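You operate a simulated robot arm through the tools that you are given. There is no shell and no other tool. Be economical: measure what you need, move in short steps, check, and stop when the job is done.

You run a simulated robot arm. Do the job below in one go: nothing can be reset, and whatever is moved stays where it is left.

## Task
Put the bottle labelled "OIL" from the worktop before the toaster on top of the green glass. Take the beige crumpet and put it on the worktop between the sinks. Fetch the round cake tin and set it on the green shelf liner. Put the jar marked "sage" from the worktop beside the larder in the yellow cereal bowl. Open the bottom drawer, take the open wax tin and put it in the inside of the bottom drawer and shut the drawer again. Any order will do. Set down upright: bottle.

Only the result counts: the job must be done as asked and must still hold three seconds after the hand-in. Knocking over, shifting, dropping, spilling or breaking anything else fails it.

## Robot
A 6-joint arm with a two-finger parallel gripper on a trunk, on a base that drives. Base frame: it is fixed to the floor where the robot stands at the start and does not move with it; the origin is under the middle of the robot, x ahead of it, y to its left, z up. Units: mm, rad, N and s.
With the tool pointing down near the work surface it reaches from about 580 to 940 mm from the robot's upright axis, wherever it stands. Its first joint turns from -2.601 to 2.601 rad. Places, roughly: beige crumpet (7x7x3 cm) [600, 500, 900]; bottom drawer [700, 400, 200]; cream jar, green jar, grey jar [-1000, 1250, 1000]; green glass (7x7x9 cm) [600, 200, 1000]; green oil bottle, rinse aid bottle [500, -250, 1000]; inside of the bottom drawer [800, 400, 200]; open wax tin (8x8x3 cm) [-900, 1500, 900]; round cake tin (15x16x6 cm) [-1000, 300, 900]; shelf liner (20x22x3 cm) [-1000, 700, 900]; worktop between the sinks (15x15 cm) [600, 1220, 920]; yellow cereal bowl (13x14x6 cm) [-1000, 1200, 900]. Payload 3.43 kg.
Tool frame: the origin (TCP) lies between the finger pads and is the grasp point; the fingertips stand 34 mm ahead of it; z points along the fingers, y is the line along which they close. Largest opening 128 mm; finger width 24, thickness 12; the body of the gripper, 48 by 130 mm, starts 96 mm behind the TCP.
Orientation is that of the tool frame in the base frame, as [roll, pitch, yaw] about the fixed x, y, z axes, in that order (R = Rz(yaw) Ry(pitch) Rx(roll)). With the fingers straight down and closing along the base's y, the tool's x points along the base's -x, its y along +y and its z along -z.

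## Interface
- The arm moves only by the tool drive_tool. Its argument "increments" is a list of rows, each a list of 7 numbers: the gripper command, from -1 (shut) to 1 (fully open), values between in proportion, then the shift along the tool's x, y, z in mm, then the turn, a rotation vector about the tool's x, y, z in rad. In form: [[grip, tx, ty, tz, ax, ay, az], ...]. A call has 1 to 12 rows; each row shifts and turns the commanded pose from where the row before left it, along the tool's axes as they then stand. A row lasts 0.2 s, in which the tool goes at most 50 mm and 0.15 rad; a call with a longer step from one row to the next is refused whole, and so is a gripper value outside its range. Where a pose cannot be reached the arm comes as near as it can. A force on the tool above 40 N (or 10 N above the force at the start of the call, whichever is more), or a blocked arm, ends the call early, and 0.2 s more pass. Each finger travels about 108 mm/s and halts on what it meets, pressing with about 34 N; the grip force reading is that of the motor and also rises with nothing between the fingers. The clock runs only during rows and for 0.2 s after the last one: add rows that do not move to give the fingers time. It gives the time, the measured TCP pose, the force on the tool (base axes), the opening and the grip force at its end, in the units of the frame above (readings bear some noise), with the torque about the TCP (base axes, N m) and any sound that the robot's microphone picked up.
- Cameras (640 x 400 px; columns grow to the right, rows downward): "scene" is now at [-4.9, 216.7, 1626.8]; the picture's right is [0.90, -0.43, 0.00], its down [-0.40, -0.84, -0.36] and it looks along [0.15, 0.33, -0.93] (base axes); focal length 214 px, centre (320, 200). "wrist" rides on the gripper at [76, -11, -160] in the tool frame; the picture's right is [0.15, 0.99, 0.00], its down [-0.88, 0.13, -0.46] and it looks along [-0.45, 0.07, 0.89] (tool axes); focal length 234 px, centre (320, 200). There is no depth. A picture from a camera that has moved, and an enlarged one, comes with that camera's place and axes in the base frame and with its lens. The place of the scene camera against the robot may be out by one fixed shift of up to 18 mm in any direction.
- grab_frame(camera): a new picture of that camera. It takes no simulated time.
- raise_lower(by): slides the trunk up (or, below 0, down) by that many mm; the arm and the scene camera ride with it, the base frame stays. It gives what a move gives, with no picture.
- roll_base(legs): drives the robot by 1 to 6 legs, each [ahead, turn to the left] in mm and rad, along the robot's own axes; the way and the turn of a leg run together, so that a leg with both is an arc; at most 1500 mm and 3.142 rad a leg. The arm and the cameras ride along, it lands a little off, and it stops where it bumps. It gives what a move gives.
- head_to(pan, tilt): turns the head with the scene camera to pan (to the left, within 2.705 rad either way) and tilt (down, from -0.506 to 1.204), counted from straight ahead of the robot. It gives what a move gives.
- close_up(camera, box): a new picture of the part [left, top, right, bottom] of that camera's present view, enlarged. It takes no simulated time.
- finish_job(): hands the job in; it is judged then, once.

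Go step by step. Nothing tells you exact positions but the pictures and the camera data: compare them with the known pose of the tool, close in by small moves and look again before you grip or let go. The budget is 186 turns and 144 pictures, counting those below and the enlarged ones. Unless the task says otherwise, let go and move clear before handing in, and close with one line.

The tools are called after "Request:" as name(argument=value, ...) on one line, values as JSON. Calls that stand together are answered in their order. drive_tool: Moves the arm, as the interface text tells. Its arguments: {"type":"object","properties":{"increments":{"type":"array","items":{"type":"array","items":{"type":"number"}}}},"required":["increments"]} The other tools are called the same way: raise_lower (by) slides the trunk up or down; roll_base (legs) drives the base; head_to (pan, tilt) turns the head that bears the scene camera; grab_frame (camera) takes a picture; close_up (camera, box) takes an enlarged picture of a part of a camera's view; finish_job () hands the job in.

At the start:

```text
clock: 0.0
eef_pos: [295.5, 624.6, 1236.8]
tool_rot: [-3.142, -0.001, 3.132]
contact_force: [-0.1, -0.2, 0.0]
moment: [-0.04, 0.02, 0.03]
finger_gap: 128.3
grasp_force: 0.1
trunk travel left (down, up): [-675.0, 35.0]
robot x, y, heading: [-4.2, 1.6, -0.001]
head pan, tilt: [1.129, 1.201]
```

scene: 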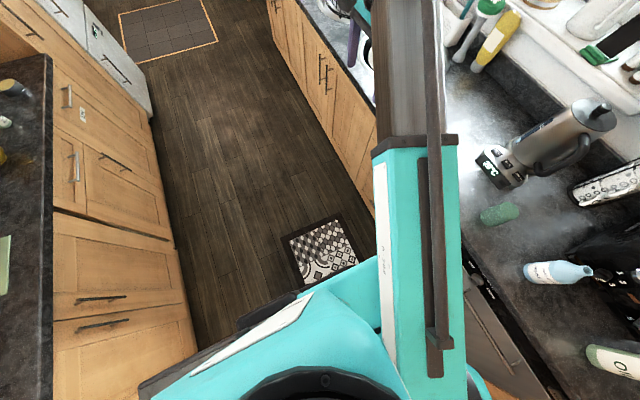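
wrist: 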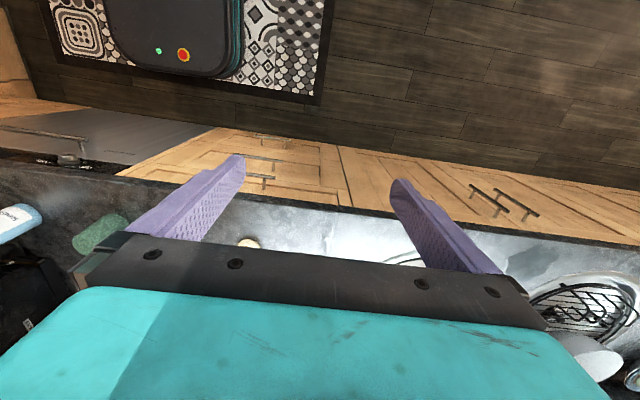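

I see the robot in an aisle between two counters; first I'll look around with the head.

Request:
head_to(pan=0.0, tilt=0.7)

Request:
grab_frame(camera="scene")

Request:
head_to(pan=0.8, tilt=0.7)

Request:
grab_frame(camera="scene")

Request:
head_to(pan=2.3, tilt=0.7)

Request:
grab_frame(camera="scene")

```text
clock: 1.4
eef_pos: [295.7, 624.4, 1235.4]
tool_rot: [3.141, -0.001, 3.132]
contact_force: [-0.6, -0.1, -0.3]
moment: [0.0, 0.0, -0.01]
finger_gap: 127.8
grasp_force: 0.0
trunk travel left (down, up): [-675.0, 35.0]
robot x, y, heading: [-2.7, -3.1, 0.001]
head pan, tilt: [0.0, 0.7]
```

```text
141 pictures are left
camera scene: at [56.2, 166.3, 1662.7], right [0.0, -1.0, 0.0], down [-0.64, 0.0, -0.76], along [0.76, 0.0, -0.64], focal length 214 px, centre (320, 200)
```

scene: 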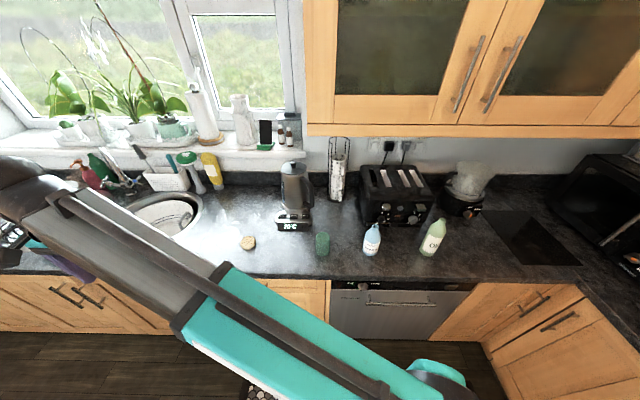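

```text
clock: 2.5
eef_pos: [297.6, 624.2, 1236.9]
tool_rot: [-3.139, -0.001, 3.131]
contact_force: [-0.7, -0.2, -0.3]
moment: [-0.02, -0.01, 0.0]
finger_gap: 128.1
grasp_force: 0.1
trunk travel left (down, up): [-675.0, 35.0]
robot x, y, heading: [1.4, 1.3, 0.005]
head pan, tilt: [0.799, 0.7]
```

```text
140 pictures are left
camera scene: at [30.4, 227.0, 1662.7], right [0.72, -0.7, 0.0], down [-0.45, -0.46, -0.77], along [0.53, 0.55, -0.64], focal length 214 px, centre (320, 200)
```

scene: 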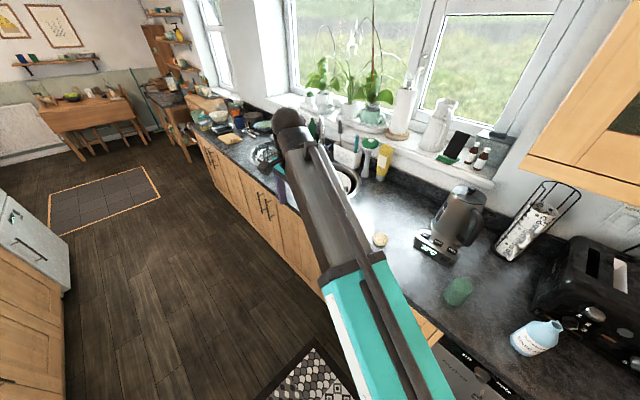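

```text
clock: 4.1
eef_pos: [295.7, 623.8, 1235.5]
tool_rot: [-3.14, 0.001, 3.13]
contact_force: [0.7, 0.5, 1.0]
moment: [-0.01, -0.01, -0.02]
finger_gap: 128.0
grasp_force: 0.0
trunk travel left (down, up): [-675.0, 35.0]
robot x, y, heading: [-1.6, 1.1, -0.002]
head pan, tilt: [2.3, 0.7]
```

```text
139 pictures are left
camera scene: at [-85.4, 229.4, 1662.7], right [0.75, 0.67, 0.0], down [0.43, -0.48, -0.76], along [-0.51, 0.57, -0.64], focal length 214 px, centre (320, 200)
```

scene: 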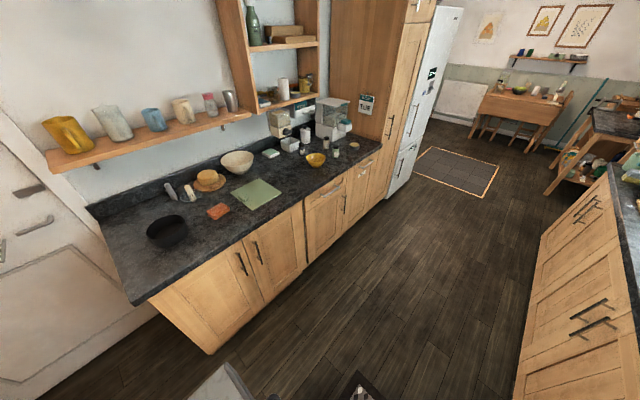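

I see the crumpet, green glass and two bottles by the toaster in front, and bowl, liner, tin and jars behind. I'll zoom to read labels.

Request:
close_up(camera="scene", box=[140, 100, 400, 262])

Request:
head_to(pan=0.0, tilt=0.9)

Request:
close_up(camera="scene", box=[220, 100, 480, 262])

Request:
grab_frame(camera="wrist")

```text
2.46 times, centred on (270, 181) of scene
camera zoom: at [-85.4, 229.4, 1662.7], right [0.75, 0.67, 0.0], down [0.43, -0.48, -0.76], along [-0.51, 0.57, -0.64], focal length 528 px, centre (443, 247)
```

zoom: 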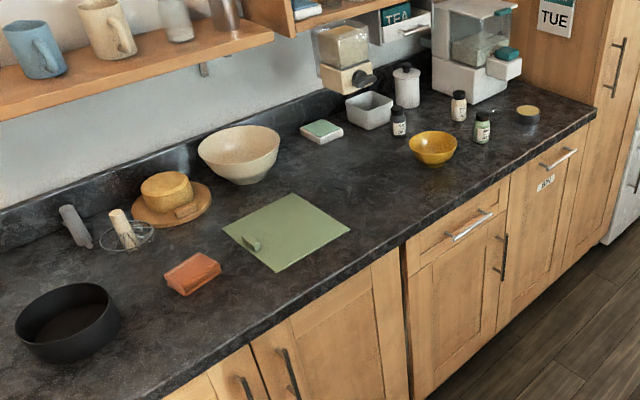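

```text
clock: 6.2
eef_pos: [296.9, 624.0, 1236.6]
tool_rot: [3.141, 0.001, 3.131]
contact_force: [0.7, -0.3, 0.3]
moment: [-0.02, 0.0, -0.01]
finger_gap: 127.9
grasp_force: 0.0
trunk travel left (down, up): [-675.0, 35.0]
robot x, y, heading: [-0.2, 1.0, 0.003]
head pan, tilt: [0.0, 0.901]
```

```text
2.46 times, centred on (350, 181) of scene
camera zoom: at [46.7, 166.2, 1646.6], right [0.0, -1.0, 0.0], down [-0.78, 0.0, -0.62], along [0.62, 0.0, -0.78], focal length 528 px, centre (246, 247)
```

zoom: 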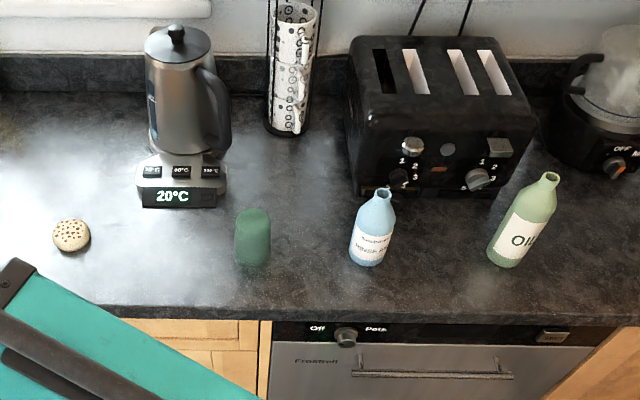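

```text
136 pictures are left
camera wrist: at [220.7, 614.1, 1396.3], right [-0.14, 0.99, 0.0], down [0.88, 0.12, 0.46], along [0.45, 0.06, -0.89], focal length 234 px, centre (320, 200)
```

wrist: 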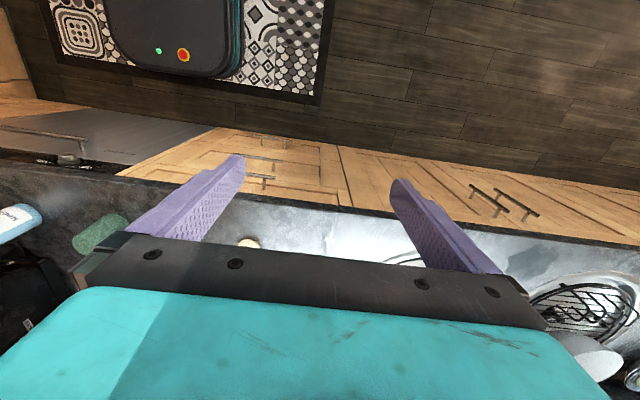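

The glass stands near [606,156], the OIL bottle near [603,-290] and the crumpet near [644,480]. I'll swing the arm over, high up, towards the bottle.

Request:
drive_tool(increments=[[1, -43, -25, 0, 0, 0, 0.009], [1, -43, -25, 0, 0, 0, 0], [1, -43, -25, 0, 0, 0, 0], [1, -43, -25, 0, 0, 0, 0], [1, -43, -25, 0, 0, 0, 0], [1, -43, -25, 0, 0, 0, 0], [1, -43, -25, 0, 0, 0, 0], [1, 0, -45, 0, 0, 0, 0], [1, 0, -45, 0, 0, 0, 0], [1, 0, -45, 0, 0, 0, 0], [1, 0, -45, 0, 0, 0, 0], [1, 0, -45, 0, 0, 0, 0]])

Request:
grab_frame(camera="scene")

Request:
grab_frame(camera="wrist")

```text
clock: 7.8
eef_pos: [583.8, 449.6, 1236.5]
tool_rot: [3.137, -0.002, 3.104]
contact_force: [-2.9, 15.7, -2.3]
moment: [-2.67, -0.64, -1.33]
finger_gap: 127.9
grasp_force: 0.1
trunk travel left (down, up): [-675.0, 35.0]
robot x, y, heading: [0.4, 1.7, 0.0]
head pan, tilt: [0.0, 0.901]
stopped in row 8: the force on the tool passed its limit at 73 N (the readings are from after the stop); the commanded pose is now the measured one
```

```text
135 pictures are left
camera scene: at [46.6, 166.5, 1646.6], right [0.0, -1.0, 0.0], down [-0.78, 0.0, -0.62], along [0.62, 0.0, -0.78], focal length 214 px, centre (320, 200)
```

scene: 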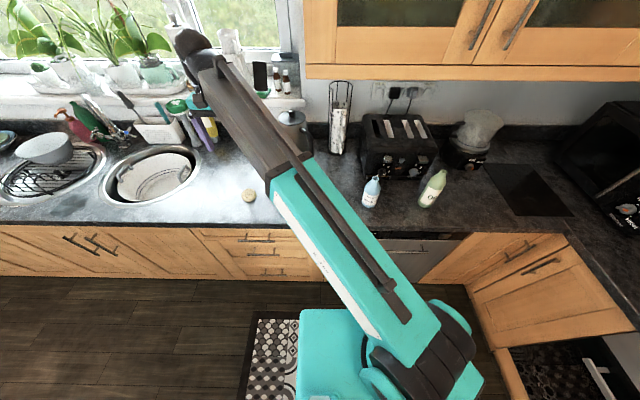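

```text
134 pictures are left
camera wrist: at [508.1, 440.2, 1396.7], right [-0.11, 0.99, 0.0], down [0.89, 0.09, 0.45], along [0.45, 0.05, -0.89], focal length 234 px, centre (320, 200)
```

wrist: 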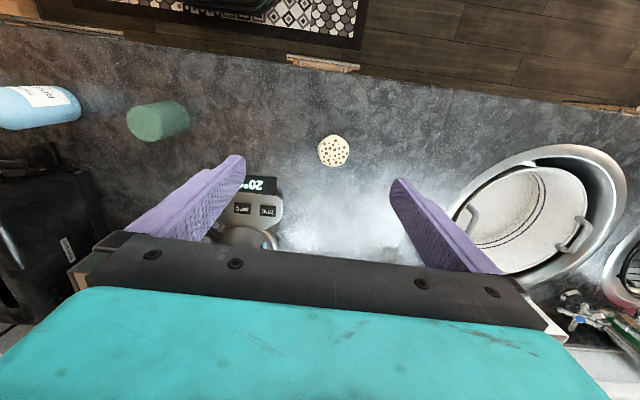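

The stop looks like the wrist camera touching my own forearm, as the torque puts the contact at the camera. I'll back off and turn the tool so that the camera sits to the side (yaw about 90°).

Request:
drive_tool(increments=[[1, 0, 20, 0, 0, 0, 0], [1, 0, 0, 0, 0, 0, 0.14], [1, 0, 0, 0, 0, 0, 0.14], [1, 0, 0, 0, 0, 0, 0.14], [1, 0, 0, 0, 0, 0, 0.14], [1, 0, 0, 0, 0, 0, 0.14], [1, 0, 0, 0, 0, 0, 0.14], [1, 0, 0, 0, 0, 0, 0.14], [1, 0, 0, 0, 0, 0, 0.14], [1, 0, 0, 0, 0, 0, 0.14], [1, 0, 0, 0, 0, 0, 0.14], [1, 0, 0, 0, 0, 0, 0.133]])

```text
clock: 10.4
eef_pos: [584.7, 467.8, 1238.4]
tool_rot: [-3.137, -0.003, 1.572]
contact_force: [0.5, 0.3, -0.3]
moment: [-0.02, -0.04, -0.02]
finger_gap: 128.0
grasp_force: 0.1
trunk travel left (down, up): [-675.0, 35.0]
robot x, y, heading: [0.7, -0.8, 0.0]
head pan, tilt: [0.0, 0.901]
```

Free now. I'll move along -y towards the bottle.

Request:
drive_tool(increments=[[1, -45, 2, 0, 0, 0, 0], [1, -45, 2, 0, 0, 0, 0], [1, -45, 2, 0, 0, 0, 0], [1, -45, 2, 0, 0, 0, 0], [1, -45, 2, 0, 0, 0, 0], [1, -45, 2, 0, 0, 0, 0], [1, -45, 0, 0, 0, 0, 0], [1, -45, 0, 0, 0, 0, 0], [1, -45, 0, 0, 0, 0, 0], [1, -45, 0, 0, 0, 0, 0], [1, -45, 0, 0, 0, 0, 0], [1, -45, 0, 0, 0, 0, 0]])

Request:
grab_frame(camera="wrist")

Request:
grab_frame(camera="scene")

```text
clock: 13.0
eef_pos: [606.0, -68.0, 1216.0]
tool_rot: [3.141, -0.004, 1.573]
contact_force: [-1.0, -0.7, 0.0]
moment: [0.01, 0.0, 0.02]
finger_gap: 127.9
grasp_force: 0.0
out of reach, approached as far as the arm can: row 6, 7, 8, 10
trunk travel left (down, up): [-675.0, 35.0]
robot x, y, heading: [-1.6, 3.8, 0.004]
head pan, tilt: [0.0, 0.901]
```

```text
133 pictures are left
camera wrist: at [595.5, 6.9, 1376.6], right [0.99, 0.15, 0.0], down [0.13, -0.88, 0.45], along [0.07, -0.45, -0.89], focal length 234 px, centre (320, 200)
```

wrist: 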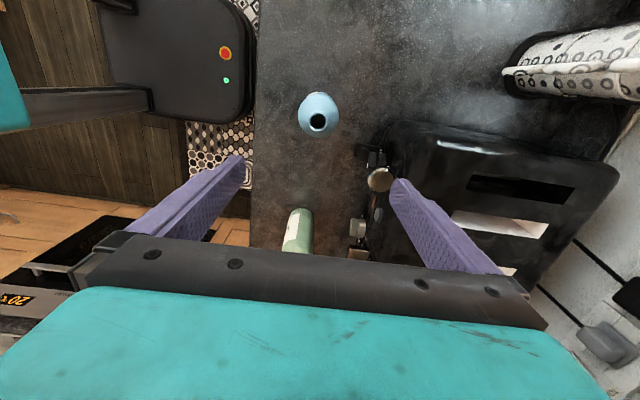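

```text
132 pictures are left
camera scene: at [46.9, 165.5, 1646.7], right [0.0, -1.0, 0.0], down [-0.78, 0.0, -0.62], along [0.62, 0.0, -0.78], focal length 214 px, centre (320, 200)
```

scene: 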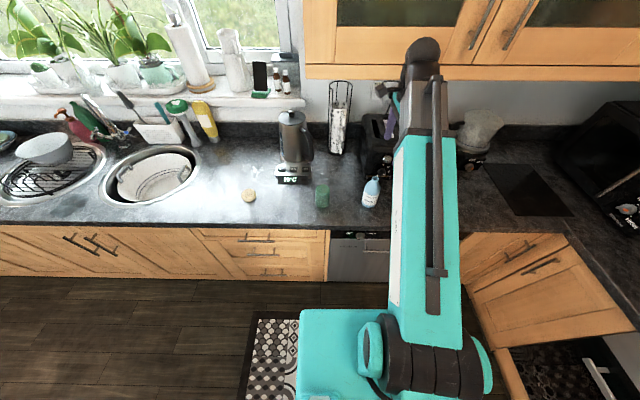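

The OIL bottle is just under the far edge of the hand's view. I'll move closer and look.

Request:
drive_tool(increments=[[1, -45, 0, 0, 0, 0, 0], [1, -45, 0, 0, 0, 0, 0], [1, -45, 0, 0, 0, 0, 0]])

Request:
grab_frame(camera="wrist")

```text
clock: 13.8
eef_pos: [608.4, -205.0, 1215.3]
tool_rot: [-3.138, -0.004, 1.575]
contact_force: [0.5, 0.2, -0.5]
moment: [-0.02, 0.01, -0.01]
finger_gap: 128.2
grasp_force: 0.0
trunk travel left (down, up): [-675.0, 35.0]
robot x, y, heading: [6.1, 1.9, 0.003]
head pan, tilt: [0.0, 0.901]
```

```text
131 pictures are left
camera wrist: at [597.8, -129.1, 1375.9], right [0.99, 0.15, 0.0], down [0.13, -0.88, 0.45], along [0.06, -0.45, -0.89], focal length 234 px, centre (320, 200)
```

wrist: 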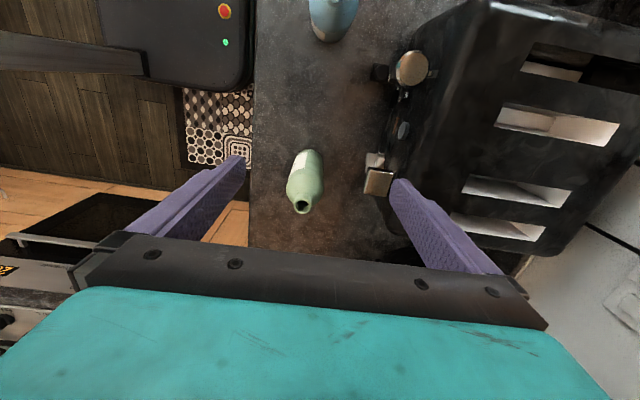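

I'll enlarge to measure the bottle precisely.

Request:
close_up(camera="wrist", box=[240, 120, 400, 220])

Request:
close_up(camera="scene", box=[380, 120, 540, 220])

```text
4.00 times, centred on (320, 170) of wrist
camera zoom: at [597.8, -129.1, 1375.9], right [0.99, 0.15, 0.0], down [0.13, -0.88, 0.45], along [0.06, -0.45, -0.89], focal length 937 px, centre (320, 320)
```

zoom: 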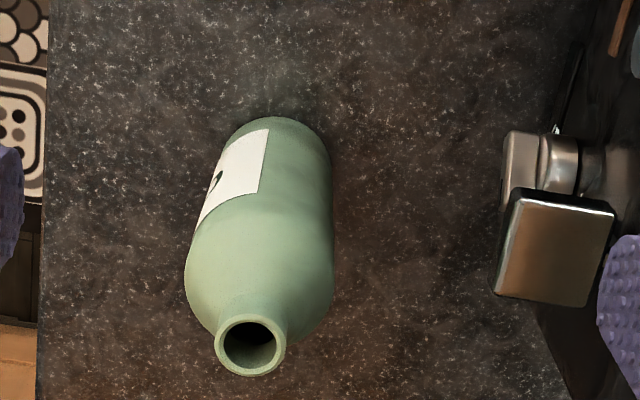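

```text
4.00 times, centred on (460, 170) of scene
camera zoom: at [46.9, 165.7, 1646.7], right [0.0, -1.0, 0.0], down [-0.78, 0.0, -0.62], along [0.62, 0.0, -0.78], focal length 858 px, centre (-240, 320)
```

zoom: 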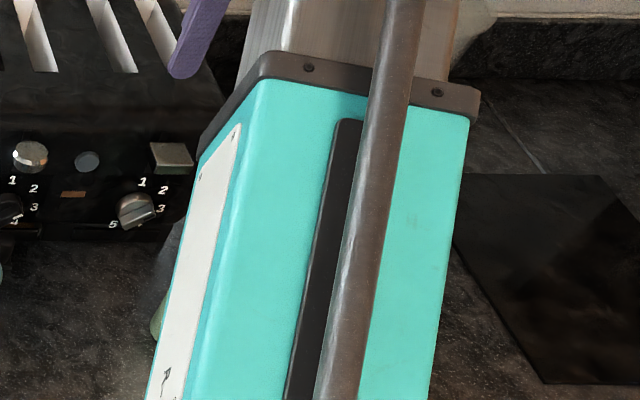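

The bottle axis is about (594,-281) with its mouth near z 1100-1115. I'll go above it, then straight down with fingers open.

Request:
drive_tool(increments=[[1, -38, -7, 0, 0, 0, 0], [1, -38, -7, 0, 0, 0, 0], [1, 0, 0, 30, 0, 0, 0], [1, 0, 0, 30, 0, 0, 0]])

Request:
grab_frame(camera="wrist")

```text
clock: 14.8
eef_pos: [592.8, -281.5, 1155.8]
tool_rot: [-3.137, -0.003, 1.573]
contact_force: [0.3, 0.0, 0.3]
moment: [0.02, -0.01, -0.02]
finger_gap: 128.3
grasp_force: 0.0
trunk travel left (down, up): [-675.0, 35.0]
robot x, y, heading: [0.4, 0.5, 0.004]
head pan, tilt: [0.0, 0.901]
```

```text
128 pictures are left
camera wrist: at [582.0, -205.8, 1316.2], right [0.99, 0.15, 0.0], down [0.13, -0.88, 0.45], along [0.06, -0.45, -0.89], focal length 234 px, centre (320, 200)
```

wrist: 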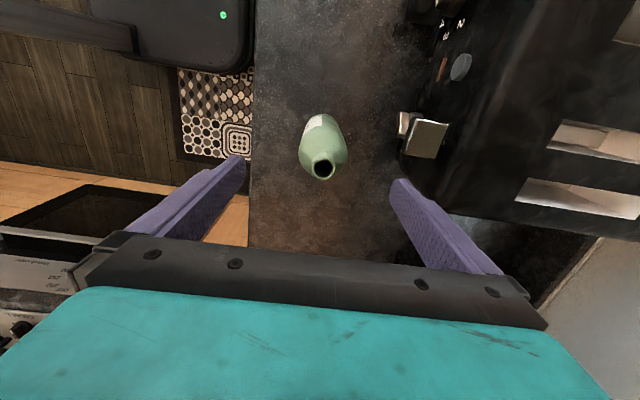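

Triangulation gives bottle axis (593,-279), top 1104. Going down to TCP z 1030 and closing.

Request:
drive_tool(increments=[[1, 2, 1, 35, 0, 0, 0], [1, 0, 0, 35, 0, 0, 0], [1, 0, 0, 35, 0, 0, 0], [1, 0, 0, 20, 0, 0, 0]])

Request:
grab_frame(camera="wrist")

```text
clock: 15.8
eef_pos: [593.3, -278.6, 1031.5]
tool_rot: [-3.139, -0.004, 1.573]
contact_force: [-0.2, 0.3, 0.2]
moment: [-0.03, -0.02, 0.0]
finger_gap: 128.0
grasp_force: 0.0
trunk travel left (down, up): [-675.0, 35.0]
robot x, y, heading: [0.8, -1.8, -0.001]
head pan, tilt: [0.0, 0.901]
```

```text
127 pictures are left
camera wrist: at [582.2, -203.7, 1190.6], right [0.99, 0.15, 0.0], down [0.13, -0.88, 0.45], along [0.06, -0.45, -0.89], focal length 234 px, centre (320, 200)
```

wrist: 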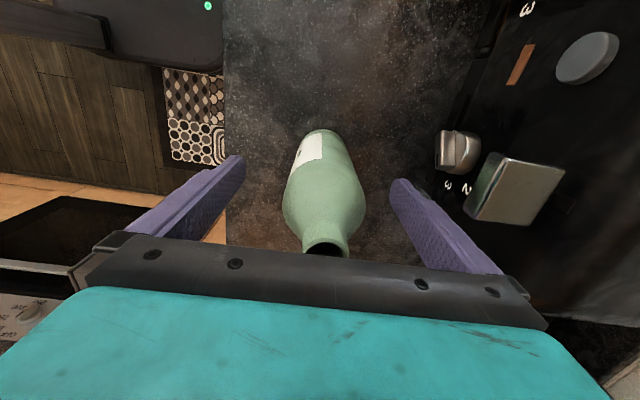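

Centered. Closing the gripper.

Request:
drive_tool(increments=[[-1, 0, 0, 0, 0, 0, 0], [-1, 0, 0, 0, 0, 0, 0], [-1, 0, 0, 0, 0, 0, 0], [-1, 0, 0, 0, 0, 0, 0]])

Request:
drive_tool(increments=[[-1, 0, 0, -10, 0, 0, 0], [-1, 0, 0, -20, 0, 0, 0], [-1, 0, 0, -30, 0, 0, 0]])

Request:
grab_frame(camera="wrist")

```text
clock: 16.8
eef_pos: [592.6, -279.6, 1029.8]
tool_rot: [-3.138, -0.003, 1.571]
contact_force: [0.0, -0.3, -0.2]
moment: [-0.05, -0.1, -0.01]
finger_gap: 56.4
grasp_force: 33.7
trunk travel left (down, up): [-675.0, 35.0]
robot x, y, heading: [1.7, -1.3, 0.003]
head pan, tilt: [0.0, 0.901]
```

```text
clock: 17.6
eef_pos: [592.3, -278.6, 1089.9]
tool_rot: [-3.138, -0.004, 1.573]
contact_force: [-0.1, 0.2, -2.1]
moment: [-0.01, 0.03, 0.01]
finger_gap: 56.1
grasp_force: 34.2
trunk travel left (down, up): [-675.0, 35.0]
robot x, y, heading: [0.2, -2.4, -0.003]
head pan, tilt: [0.0, 0.901]
```

```text
126 pictures are left
camera wrist: at [582.5, -202.9, 1250.8], right [0.99, 0.15, 0.0], down [0.13, -0.88, 0.45], along [0.06, -0.45, -0.89], focal length 234 px, centre (320, 200)
```

wrist: 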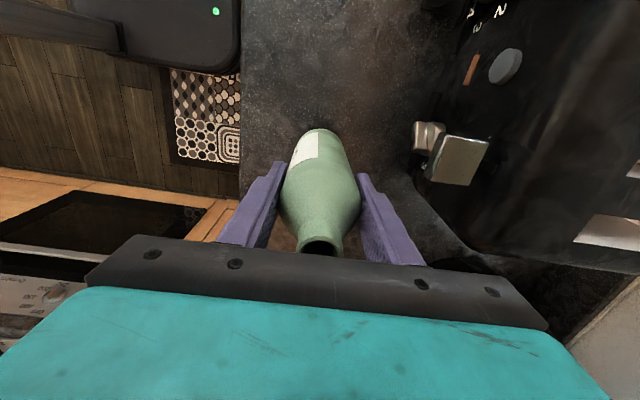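

Bottle is held. I'll lift it clear, back the base off a little for reach, then carry it to the glass.

Request:
drive_tool(increments=[[-1, 0, 0, -35, 0, 0, 0], [-1, 0, 0, -40, 0, 0, 0], [-1, 0, 0, -40, 0, 0, 0], [-1, 0, 0, -40, 0, 0, 0]])

Request:
roll_base(legs=[[-90, 0]])

Request:
drive_tool(increments=[[-1, 45, 0, 0, 0, 0, 0], [-1, 45, 0, 0, 0, 0, 0], [-1, 45, 0, 0, 0, 0, 0], [-1, 45, 10, 0, 0, 0, 0], [-1, 45, 10, 0, 0, 0, 0], [-1, 45, 10, 0, 0, 0, 0]])

Request:
grab_frame(camera="wrist")

```text
clock: 18.6
eef_pos: [594.5, -281.1, 1244.7]
tool_rot: [3.139, -0.001, 1.573]
contact_force: [-0.4, -0.2, -2.2]
moment: [-0.02, -0.01, 0.03]
finger_gap: 56.4
grasp_force: 34.2
trunk travel left (down, up): [-675.0, 35.0]
robot x, y, heading: [0.3, -1.8, 0.002]
head pan, tilt: [0.0, 0.901]
```

```text
clock: 19.8
eef_pos: [501.6, -282.1, 1244.1]
tool_rot: [3.135, 0.0, 1.57]
contact_force: [-1.2, -0.4, -2.1]
moment: [0.03, -0.08, 0.03]
finger_gap: 56.8
grasp_force: 34.0
trunk travel left (down, up): [-675.0, 35.0]
robot x, y, heading: [-87.4, -0.7, -0.002]
head pan, tilt: [0.0, 0.901]
```

```text
clock: 21.2
eef_pos: [542.6, -17.2, 1230.6]
tool_rot: [3.135, 0.001, 1.569]
contact_force: [-0.1, 0.2, -1.7]
moment: [-0.03, 0.01, 0.01]
finger_gap: 56.6
grasp_force: 34.1
out of reach, approached as far as the arm can: row 1, 2, 3
trunk travel left (down, up): [-675.0, 35.0]
robot x, y, heading: [-90.5, 0.4, -0.003]
head pan, tilt: [0.0, 0.901]
```

```text
125 pictures are left
camera wrist: at [530.3, 60.6, 1390.6], right [0.99, 0.15, 0.0], down [0.13, -0.88, 0.46], along [0.07, -0.45, -0.89], focal length 234 px, centre (320, 200)
```

wrist: 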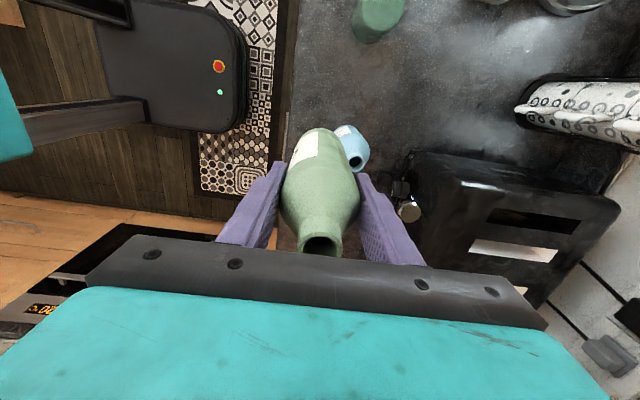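

Passing the blue bottle clear. On towards the glass, then look.

Request:
drive_tool(increments=[[-1, 40, 15, 0, 0, 0, 0], [-1, 40, 15, 0, 0, 0, 0], [-1, 15, 10, 0, 0, 0, 0], [-1, 0, 0, 0, 0, 0, 0]])

Request:
grab_frame(camera="wrist")

Request:
grab_frame(camera="scene")

```text
clock: 22.2
eef_pos: [581.1, 79.0, 1228.4]
tool_rot: [3.139, 0.002, 1.57]
contact_force: [-0.4, 0.7, -2.2]
moment: [-0.03, -0.07, 0.02]
finger_gap: 56.3
grasp_force: 34.5
trunk travel left (down, up): [-675.0, 35.0]
robot x, y, heading: [-93.2, 2.7, 0.0]
head pan, tilt: [0.0, 0.901]
```

```text
124 pictures are left
camera wrist: at [569.5, 155.3, 1388.7], right [0.99, 0.15, 0.0], down [0.13, -0.88, 0.46], along [0.07, -0.45, -0.89], focal length 234 px, centre (320, 200)
```

wrist: 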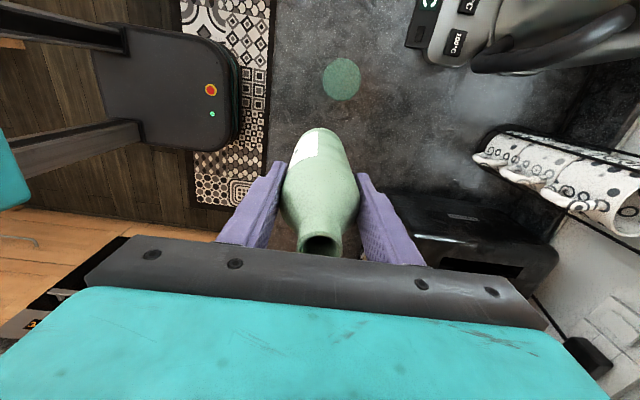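

```text
123 pictures are left
camera scene: at [-44.3, 166.1, 1646.6], right [0.0, -1.0, 0.0], down [-0.78, 0.0, -0.62], along [0.62, 0.0, -0.78], focal length 214 px, centre (320, 200)
```

scene: 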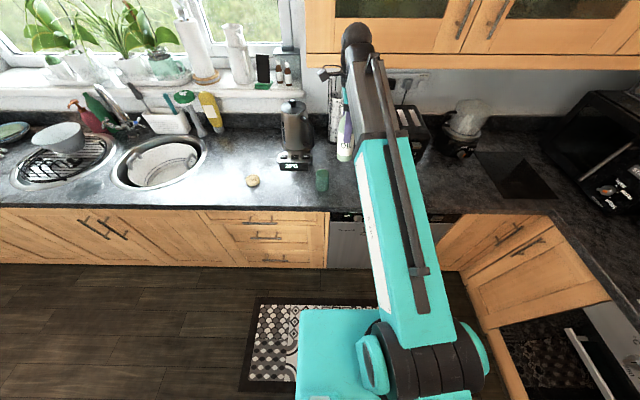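

Glass top is almost straight below the wrist camera, near (601,163). Zoom to check its top.

Request:
close_up(camera="wrist", box=[290, 30, 400, 130])

Request:
close_up(camera="scene", box=[240, 140, 400, 240])

```text
4.00 times, centred on (345, 80) of wrist
camera zoom: at [569.5, 155.3, 1388.7], right [0.99, 0.15, 0.0], down [0.13, -0.88, 0.46], along [0.07, -0.45, -0.89], focal length 937 px, centre (220, 680)
```

zoom: 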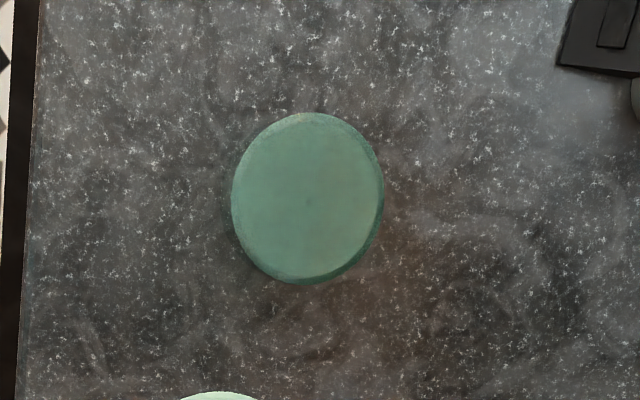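

```text
4.00 times, centred on (320, 190) of scene
camera zoom: at [-44.3, 166.1, 1646.6], right [0.0, -1.0, 0.0], down [-0.78, 0.0, -0.62], along [0.62, 0.0, -0.78], focal length 858 px, centre (320, 240)
```

zoom: 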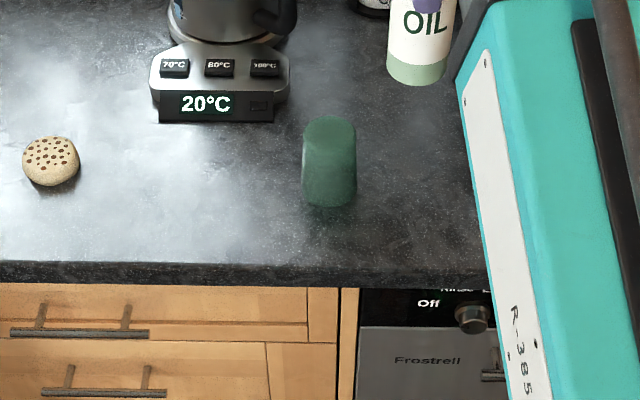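

The glass top is flat, 54 mm wide, at about (602,161). Moving over it and lowering partway.

Request:
drive_tool(increments=[[-1, 40, 10, 0, 0, 0, 0], [-1, 42, 11, 0, 0, 0, 0], [-1, 0, 0, 20, 0, 0, 0], [-1, 0, 0, 25, 0, 0, 0], [-1, 0, 0, 25, 0, 0, 0], [-1, 0, 0, 0, 0, 0, 0]])

Request:
grab_frame(camera="wrist")

Request:
close_up(camera="scene", box=[240, 120, 400, 220])

```text
clock: 23.6
eef_pos: [603.0, 164.5, 1157.7]
tool_rot: [3.139, 0.0, 1.57]
contact_force: [0.9, -0.2, -1.8]
moment: [-0.01, 0.0, -0.01]
finger_gap: 56.5
grasp_force: 34.2
trunk travel left (down, up): [-675.0, 35.0]
robot x, y, heading: [-90.7, 0.5, 0.001]
head pan, tilt: [0.0, 0.901]
```

```text
120 pictures are left
camera wrist: at [591.2, 240.0, 1318.5], right [0.99, 0.15, 0.0], down [0.13, -0.88, 0.46], along [0.07, -0.45, -0.89], focal length 234 px, centre (320, 200)
```

wrist: 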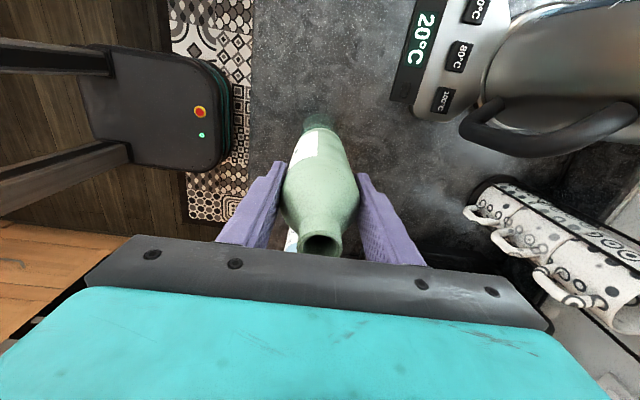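

```text
4.00 times, centred on (320, 170) of scene
camera zoom: at [-44.3, 166.0, 1646.6], right [0.0, -1.0, 0.0], down [-0.78, 0.0, -0.62], along [0.62, 0.0, -0.78], focal length 858 px, centre (320, 320)
```

zoom: 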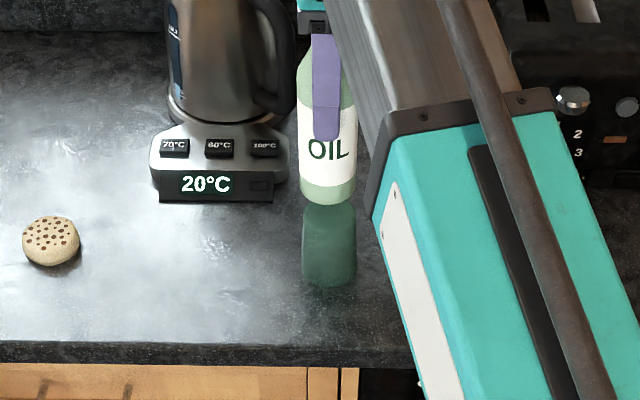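

Alignment is good within a few mm. Shift 3 mm in -y and lower.

Request:
drive_tool(increments=[[-1, -3, -1, 10, 0, 0, 0], [-1, 0, 0, 12, 0, 0, 0], [-1, 0, 0, 8, 0, 0, 0], [-1, 0, 0, 0, 0, 0, 0]])

Request:
close_up(camera="scene", box=[280, 120, 360, 220])

Request:
close_up(camera="wrist", box=[260, 80, 380, 180])

```text
clock: 24.6
eef_pos: [601.9, 160.1, 1128.7]
tool_rot: [3.138, -0.002, 1.57]
contact_force: [0.3, -0.4, -1.9]
moment: [-0.01, -0.01, -0.04]
finger_gap: 56.7
grasp_force: 34.4
trunk travel left (down, up): [-675.0, 35.0]
robot x, y, heading: [-92.7, 2.6, -0.005]
head pan, tilt: [0.0, 0.901]
```

```text
4.00 times, centred on (320, 170) of scene
camera zoom: at [-44.2, 166.1, 1646.6], right [0.0, -1.0, 0.0], down [-0.78, 0.0, -0.62], along [0.62, 0.0, -0.78], focal length 858 px, centre (320, 320)
```

zoom: 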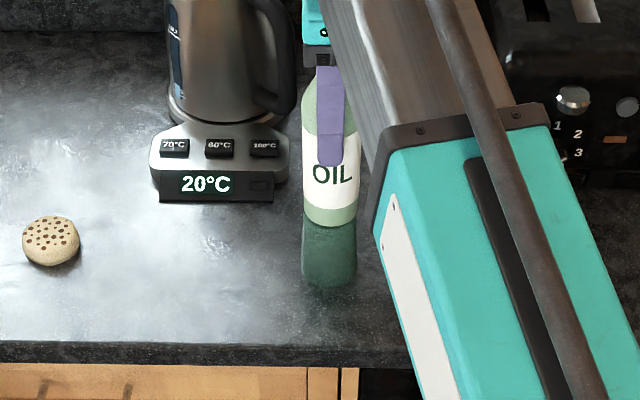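

```text
4.00 times, centred on (320, 130) of wrist
camera zoom: at [590.0, 236.1, 1288.8], right [0.99, 0.15, 0.0], down [0.13, -0.88, 0.46], along [0.07, -0.45, -0.89], focal length 937 px, centre (320, 480)
```

zoom: 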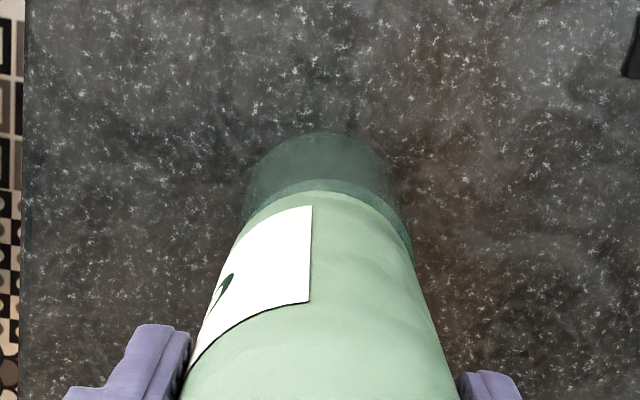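

Well aligned. Lowering in small steps until contact.

Request:
drive_tool(increments=[[-1, 0, 0, 3, 0, 0, 0], [-1, 0, 0, 2, 0, 0, 0], [-1, 0, 0, 1, 0, 0, 0], [-1, 0, 0, 0, 0, 0, 0]])

Request:
drive_tool(increments=[[-1, 0, 0, 1, 0, 0, 0], [-1, 0, 0, 1, 0, 0, 0], [-1, 0, 0, 0, 0, 0, 0]])

```text
clock: 25.6
eef_pos: [600.6, 159.9, 1123.4]
tool_rot: [3.139, 0.001, 1.571]
contact_force: [-0.1, -0.2, -2.1]
moment: [-0.05, 0.02, 0.0]
finger_gap: 56.4
grasp_force: 34.3
trunk travel left (down, up): [-675.0, 35.0]
robot x, y, heading: [-91.2, -0.5, -0.004]
head pan, tilt: [0.0, 0.901]
```

```text
clock: 26.4
eef_pos: [600.2, 159.7, 1120.7]
tool_rot: [3.136, 0.0, 1.571]
contact_force: [1.5, 2.0, 7.5]
moment: [0.36, -0.16, -0.04]
finger_gap: 56.6
grasp_force: 33.5
trunk travel left (down, up): [-675.0, 35.0]
robot x, y, heading: [-94.4, -1.8, 0.0]
head pan, tilt: [0.0, 0.901]
```

Contact at 7.5 N. Relieve a hair and release gently.

Request:
drive_tool(increments=[[-1, 0, 0, -0.5, 0, 0, 0], [-0.05, 0, 0, 0, 0, 0, 0], [0.1, 0, 0, 0, 0, 0, 0], [0.5, 0, 0, 0, 0, 0, 0], [0.8, 0, 0, 0, 0, 0, 0]])

Request:
close_up(camera="scene", box=[240, 120, 400, 220])

Request:
grab_frame(camera="wrist")

```text
clock: 27.6
eef_pos: [600.4, 158.3, 1122.3]
tool_rot: [3.136, -0.001, 1.57]
contact_force: [-0.1, 0.9, -0.7]
moment: [0.02, 0.0, 0.01]
finger_gap: 115.2
grasp_force: 0.1
trunk travel left (down, up): [-675.0, 35.0]
robot x, y, heading: [-93.7, -0.7, 0.004]
head pan, tilt: [0.0, 0.901]
```

```text
4.00 times, centred on (320, 170) of scene
camera zoom: at [-44.4, 166.0, 1646.6], right [0.0, -1.0, 0.0], down [-0.78, 0.0, -0.62], along [0.62, 0.0, -0.78], focal length 858 px, centre (320, 320)
```

zoom: 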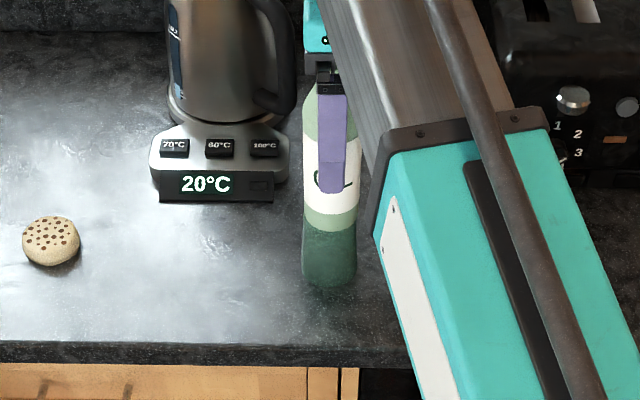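

```text
115 pictures are left
camera wrist: at [589.3, 235.0, 1282.2], right [0.99, 0.15, 0.0], down [0.13, -0.88, 0.46], along [0.07, -0.45, -0.89], focal length 234 px, centre (320, 200)
```

wrist: 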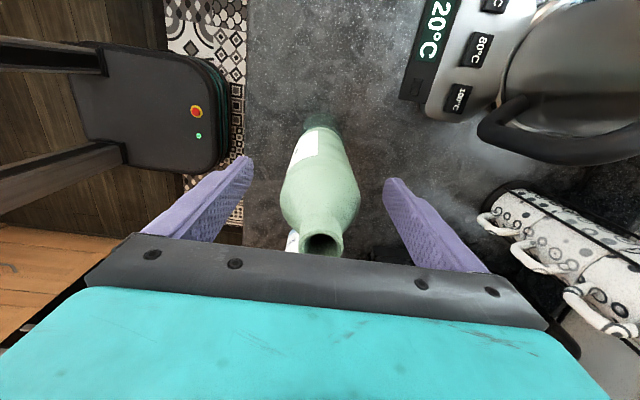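

The bottle stands upright. Rising straight up clear of it.

Request:
drive_tool(increments=[[1, 0, 0, -20, 0, 0, 0], [1, 0, 0, -35, 0, 0, 0], [1, 0, 0, -35, 0, 0, 0], [1, 0, 0, -40, 0, 0, 0], [1, 0, 0, 0, 0, 0, 0]])

Request:
grab_frame(camera="wrist")

```text
clock: 28.8
eef_pos: [600.4, 160.8, 1254.3]
tool_rot: [3.139, -0.001, 1.572]
contact_force: [0.3, -0.2, -0.4]
moment: [0.03, -0.03, 0.03]
finger_gap: 128.2
grasp_force: 0.0
trunk travel left (down, up): [-675.0, 35.0]
robot x, y, heading: [-91.0, -3.2, -0.001]
head pan, tilt: [0.0, 0.901]
```

```text
114 pictures are left
camera wrist: at [588.2, 236.2, 1412.8], right [0.99, 0.15, 0.0], down [0.13, -0.88, 0.46], along [0.07, -0.45, -0.89], focal length 234 px, centre (320, 200)
```

wrist: 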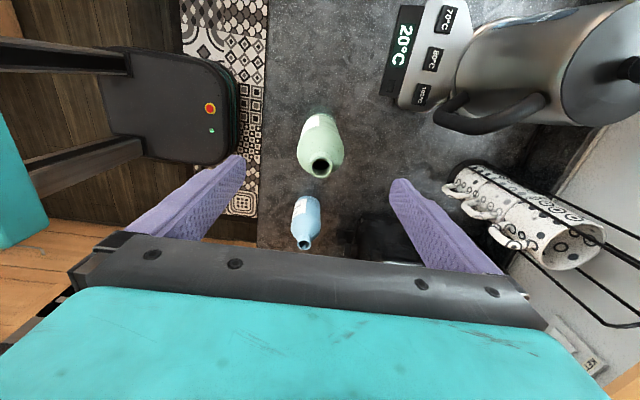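

Bottle on glass looks fine. Next the crumpet: moving along +y above it.

Request:
drive_tool(increments=[[1, 45, 6, 0, 0, 0, 0], [1, 45, 6, 0, 0, 0, 0], [1, 45, 6, 0, 0, 0, 0], [1, 45, 6, 0, 0, 0, 0], [1, 45, 6, 0, 0, 0, 0], [1, 45, 6, 0, 0, 0, 0], [1, 40, 0, 0, 0, 0, 0], [1, 0, 0, 45, 0, 0, 0], [1, 0, 0, 45, 0, 0, 0], [1, 0, 0, 45, 0, 0, 0], [1, 0, 0, 0, 0, 0, 0]])

Request:
grab_frame(camera="wrist")

```text
clock: 31.2
eef_pos: [637.5, 468.3, 1115.3]
tool_rot: [3.137, 0.001, 1.57]
contact_force: [0.5, -0.2, -0.6]
moment: [0.01, 0.02, -0.03]
finger_gap: 127.9
grasp_force: 0.1
trunk travel left (down, up): [-675.0, 35.0]
robot x, y, heading: [-90.8, -3.2, -0.004]
head pan, tilt: [0.0, 0.901]
```

```text
113 pictures are left
camera wrist: at [625.8, 544.2, 1274.4], right [0.99, 0.15, 0.0], down [0.13, -0.88, 0.46], along [0.07, -0.45, -0.89], focal length 234 px, centre (320, 200)
```

wrist: 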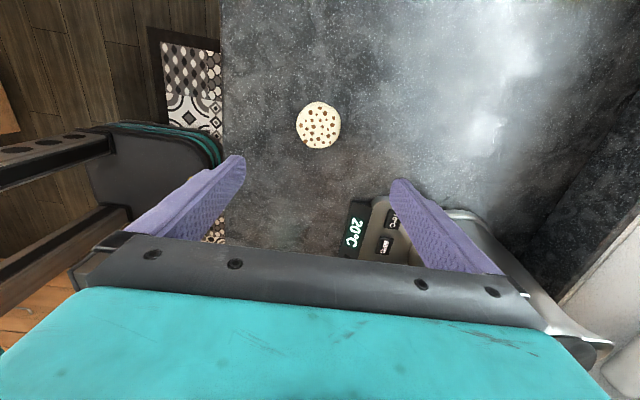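

Crumpet at about (633,487). Moving over it and lowering.

Request:
drive_tool(increments=[[1, 19, -4, 20, 0, 0, 0], [1, 0, 0, 45, 0, 0, 0], [1, 0, 0, 45, 0, 0, 0], [1, 0, 0, 30, 0, 0, 0], [1, 0, 0, 0, 0, 0, 0]])

Request:
grab_frame(camera="wrist")

Request:
close_up(camera="scene", box=[180, 120, 340, 220])

```text
clock: 32.4
eef_pos: [634.3, 488.6, 977.3]
tool_rot: [3.137, 0.001, 1.572]
contact_force: [0.5, 0.0, 0.5]
moment: [-0.02, -0.01, -0.02]
finger_gap: 128.2
grasp_force: 0.0
trunk travel left (down, up): [-675.0, 35.0]
robot x, y, heading: [-94.1, 1.6, 0.002]
head pan, tilt: [0.0, 0.901]
```

```text
112 pictures are left
camera wrist: at [622.6, 564.7, 1136.0], right [0.99, 0.15, 0.0], down [0.13, -0.88, 0.46], along [0.07, -0.45, -0.89], focal length 234 px, centre (320, 200)
```

wrist: 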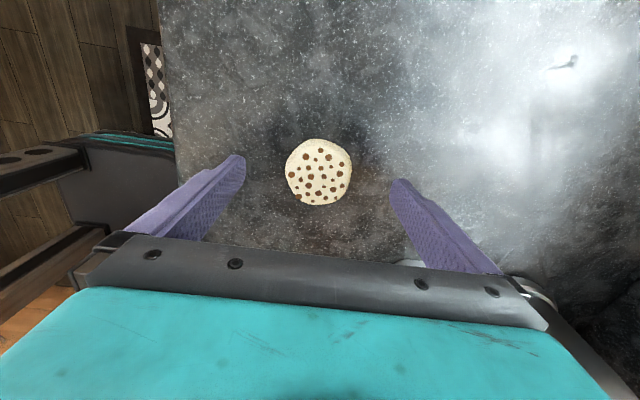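

```text
4.00 times, centred on (260, 170) of scene
camera zoom: at [-44.4, 166.0, 1646.6], right [0.0, -1.0, 0.0], down [-0.78, 0.0, -0.62], along [0.62, 0.0, -0.78], focal length 858 px, centre (560, 320)
```

zoom: 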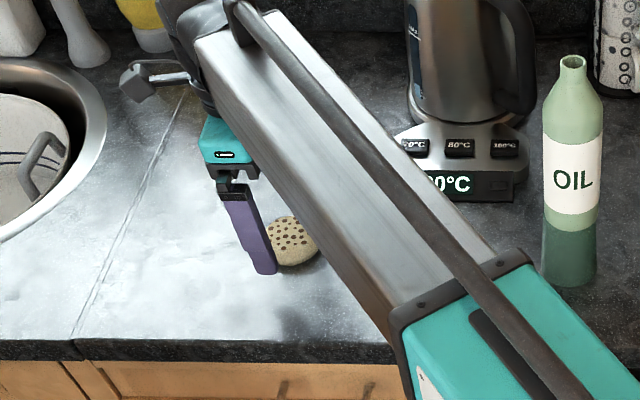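

Crumpet top at z≈920. Descend gently watching for table contact.

Request:
drive_tool(increments=[[1, -2, -1, 20, 0, 0, 0], [1, 0, 0, 17, 0, 0, 0], [1, 0, 0, 2, 0, 0, 0], [1, 0, 0, 2, 0, 0, 0], [1, 0, 0, 0, 0, 0, 0]])

Request:
close_up(camera="scene", box=[180, 120, 340, 220])

```text
clock: 33.3
eef_pos: [633.7, 485.4, 944.1]
tool_rot: [3.136, -0.003, 1.57]
contact_force: [-0.1, -0.8, 19.6]
moment: [-0.26, 1.31, 0.11]
finger_gap: 128.1
grasp_force: 0.2
trunk travel left (down, up): [-675.0, 35.0]
robot x, y, heading: [-95.4, -4.0, -0.003]
head pan, tilt: [0.0, 0.901]
stopped in row 4: the force on the tool passed its limit at 44 N (the readings are from after the stop); the commanded pose is now the measured one
```

```text
4.00 times, centred on (260, 170) of scene
camera zoom: at [-45.9, 164.6, 1646.8], right [0.0, -1.0, 0.0], down [-0.78, 0.0, -0.62], along [0.62, 0.0, -0.78], focal length 858 px, centre (560, 320)
```

zoom: 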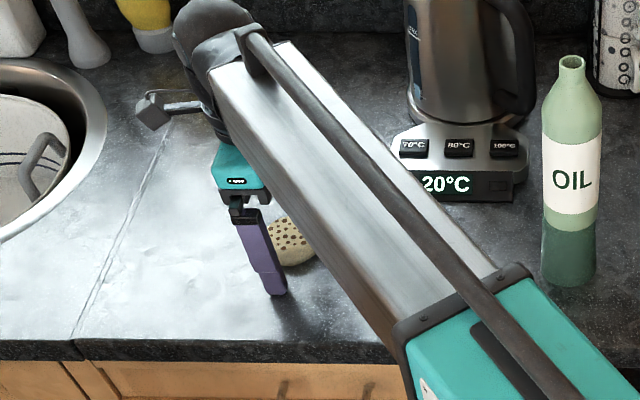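

Worktop is at z≈908. Raise 2 mm and grip the crumpet.

Request:
drive_tool(increments=[[1, 0, 0, -3, 0, 0, 0], [0.3, 0, 0, 0, 0, 0, 0], [0, 0, 0, 0, 0, 0, 0], [-0.3, 0, 0, 0, 0, 0, 0], [-0.3, 0, 0, 0, 0, 0, 0], [-0.3, 0, 0, 0, 0, 0, 0]])

Request:
grab_frame(camera="wrist")

```text
clock: 34.7
eef_pos: [633.5, 487.4, 944.2]
tool_rot: [3.136, -0.004, 1.572]
contact_force: [-0.2, 0.8, 0.4]
moment: [0.01, -0.02, 0.0]
finger_gap: 63.9
grasp_force: 34.3
trunk travel left (down, up): [-675.0, 35.0]
robot x, y, heading: [-92.7, -1.3, -0.0]
head pan, tilt: [0.0, 0.901]
```

```text
109 pictures are left
camera wrist: at [622.1, 563.3, 1104.1], right [0.99, 0.15, 0.01], down [0.13, -0.88, 0.45], along [0.07, -0.45, -0.89], focal length 234 px, centre (320, 200)
```

wrist: 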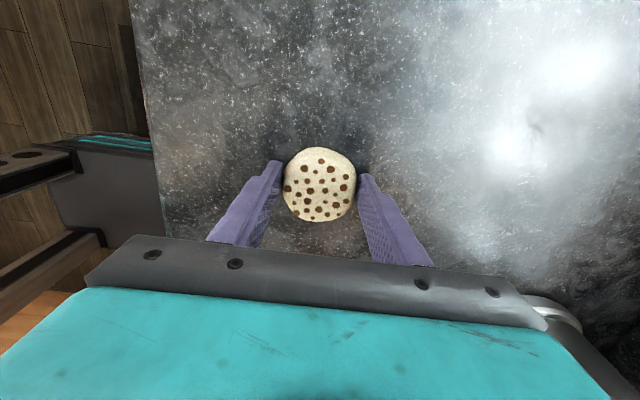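

Crumpet gripped. Lift, tuck the arm in, then drive along the aisle to the sinks.

Request:
drive_tool(increments=[[-0.3, 0, 0, -15, 0, 0, 0], [-0.3, 0, 0, -40, 0, 0, 0], [-0.3, 0, 0, -45, 0, 0, 0], [-0.3, 0, 0, -45, 0, 0, 0], [-0.3, 0, 0, -45, 0, 0, 0], [-0.3, 0, 0, -45, 0, 0, 0], [-0.3, -20, -40, 0, 0, 0, 0], [-0.3, -20, -40, 0, 0, 0, 0], [-0.3, -20, -40, 0, 0, 0, 0], [-0.3, -20, -40, 0, 0, 0, 0]])

Request:
roll_base(legs=[[0, 1.571]])

Request:
grab_frame(camera="scene")

```text
clock: 36.9
eef_pos: [471.3, 407.8, 1178.9]
tool_rot: [3.135, -0.002, 1.572]
contact_force: [-0.4, 0.7, -0.6]
moment: [-0.03, -0.03, 0.0]
finger_gap: 63.9
grasp_force: 33.8
trunk travel left (down, up): [-675.0, 35.0]
robot x, y, heading: [-92.4, 0.9, -0.0]
head pan, tilt: [0.0, 0.901]
```

```text
clock: 42.5
eef_pos: [-501.5, 563.7, 1178.7]
tool_rot: [3.136, -0.004, -3.138]
contact_force: [0.3, 0.2, -1.3]
moment: [0.02, 0.03, 0.03]
finger_gap: 64.1
grasp_force: 34.3
trunk travel left (down, up): [-675.0, 35.0]
robot x, y, heading: [-136.8, -0.5, 1.56]
head pan, tilt: [0.0, 0.901]
```

```text
108 pictures are left
camera scene: at [-289.7, 28.2, 1646.7], right [1.0, -0.01, 0.0], down [-0.01, -0.78, -0.62], along [0.01, 0.62, -0.78], focal length 214 px, centre (320, 200)
```

scene: 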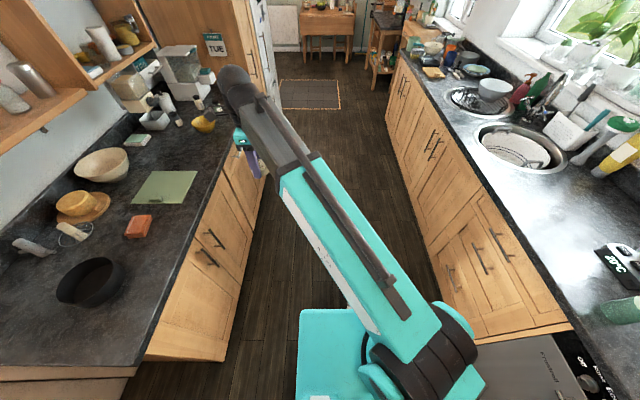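

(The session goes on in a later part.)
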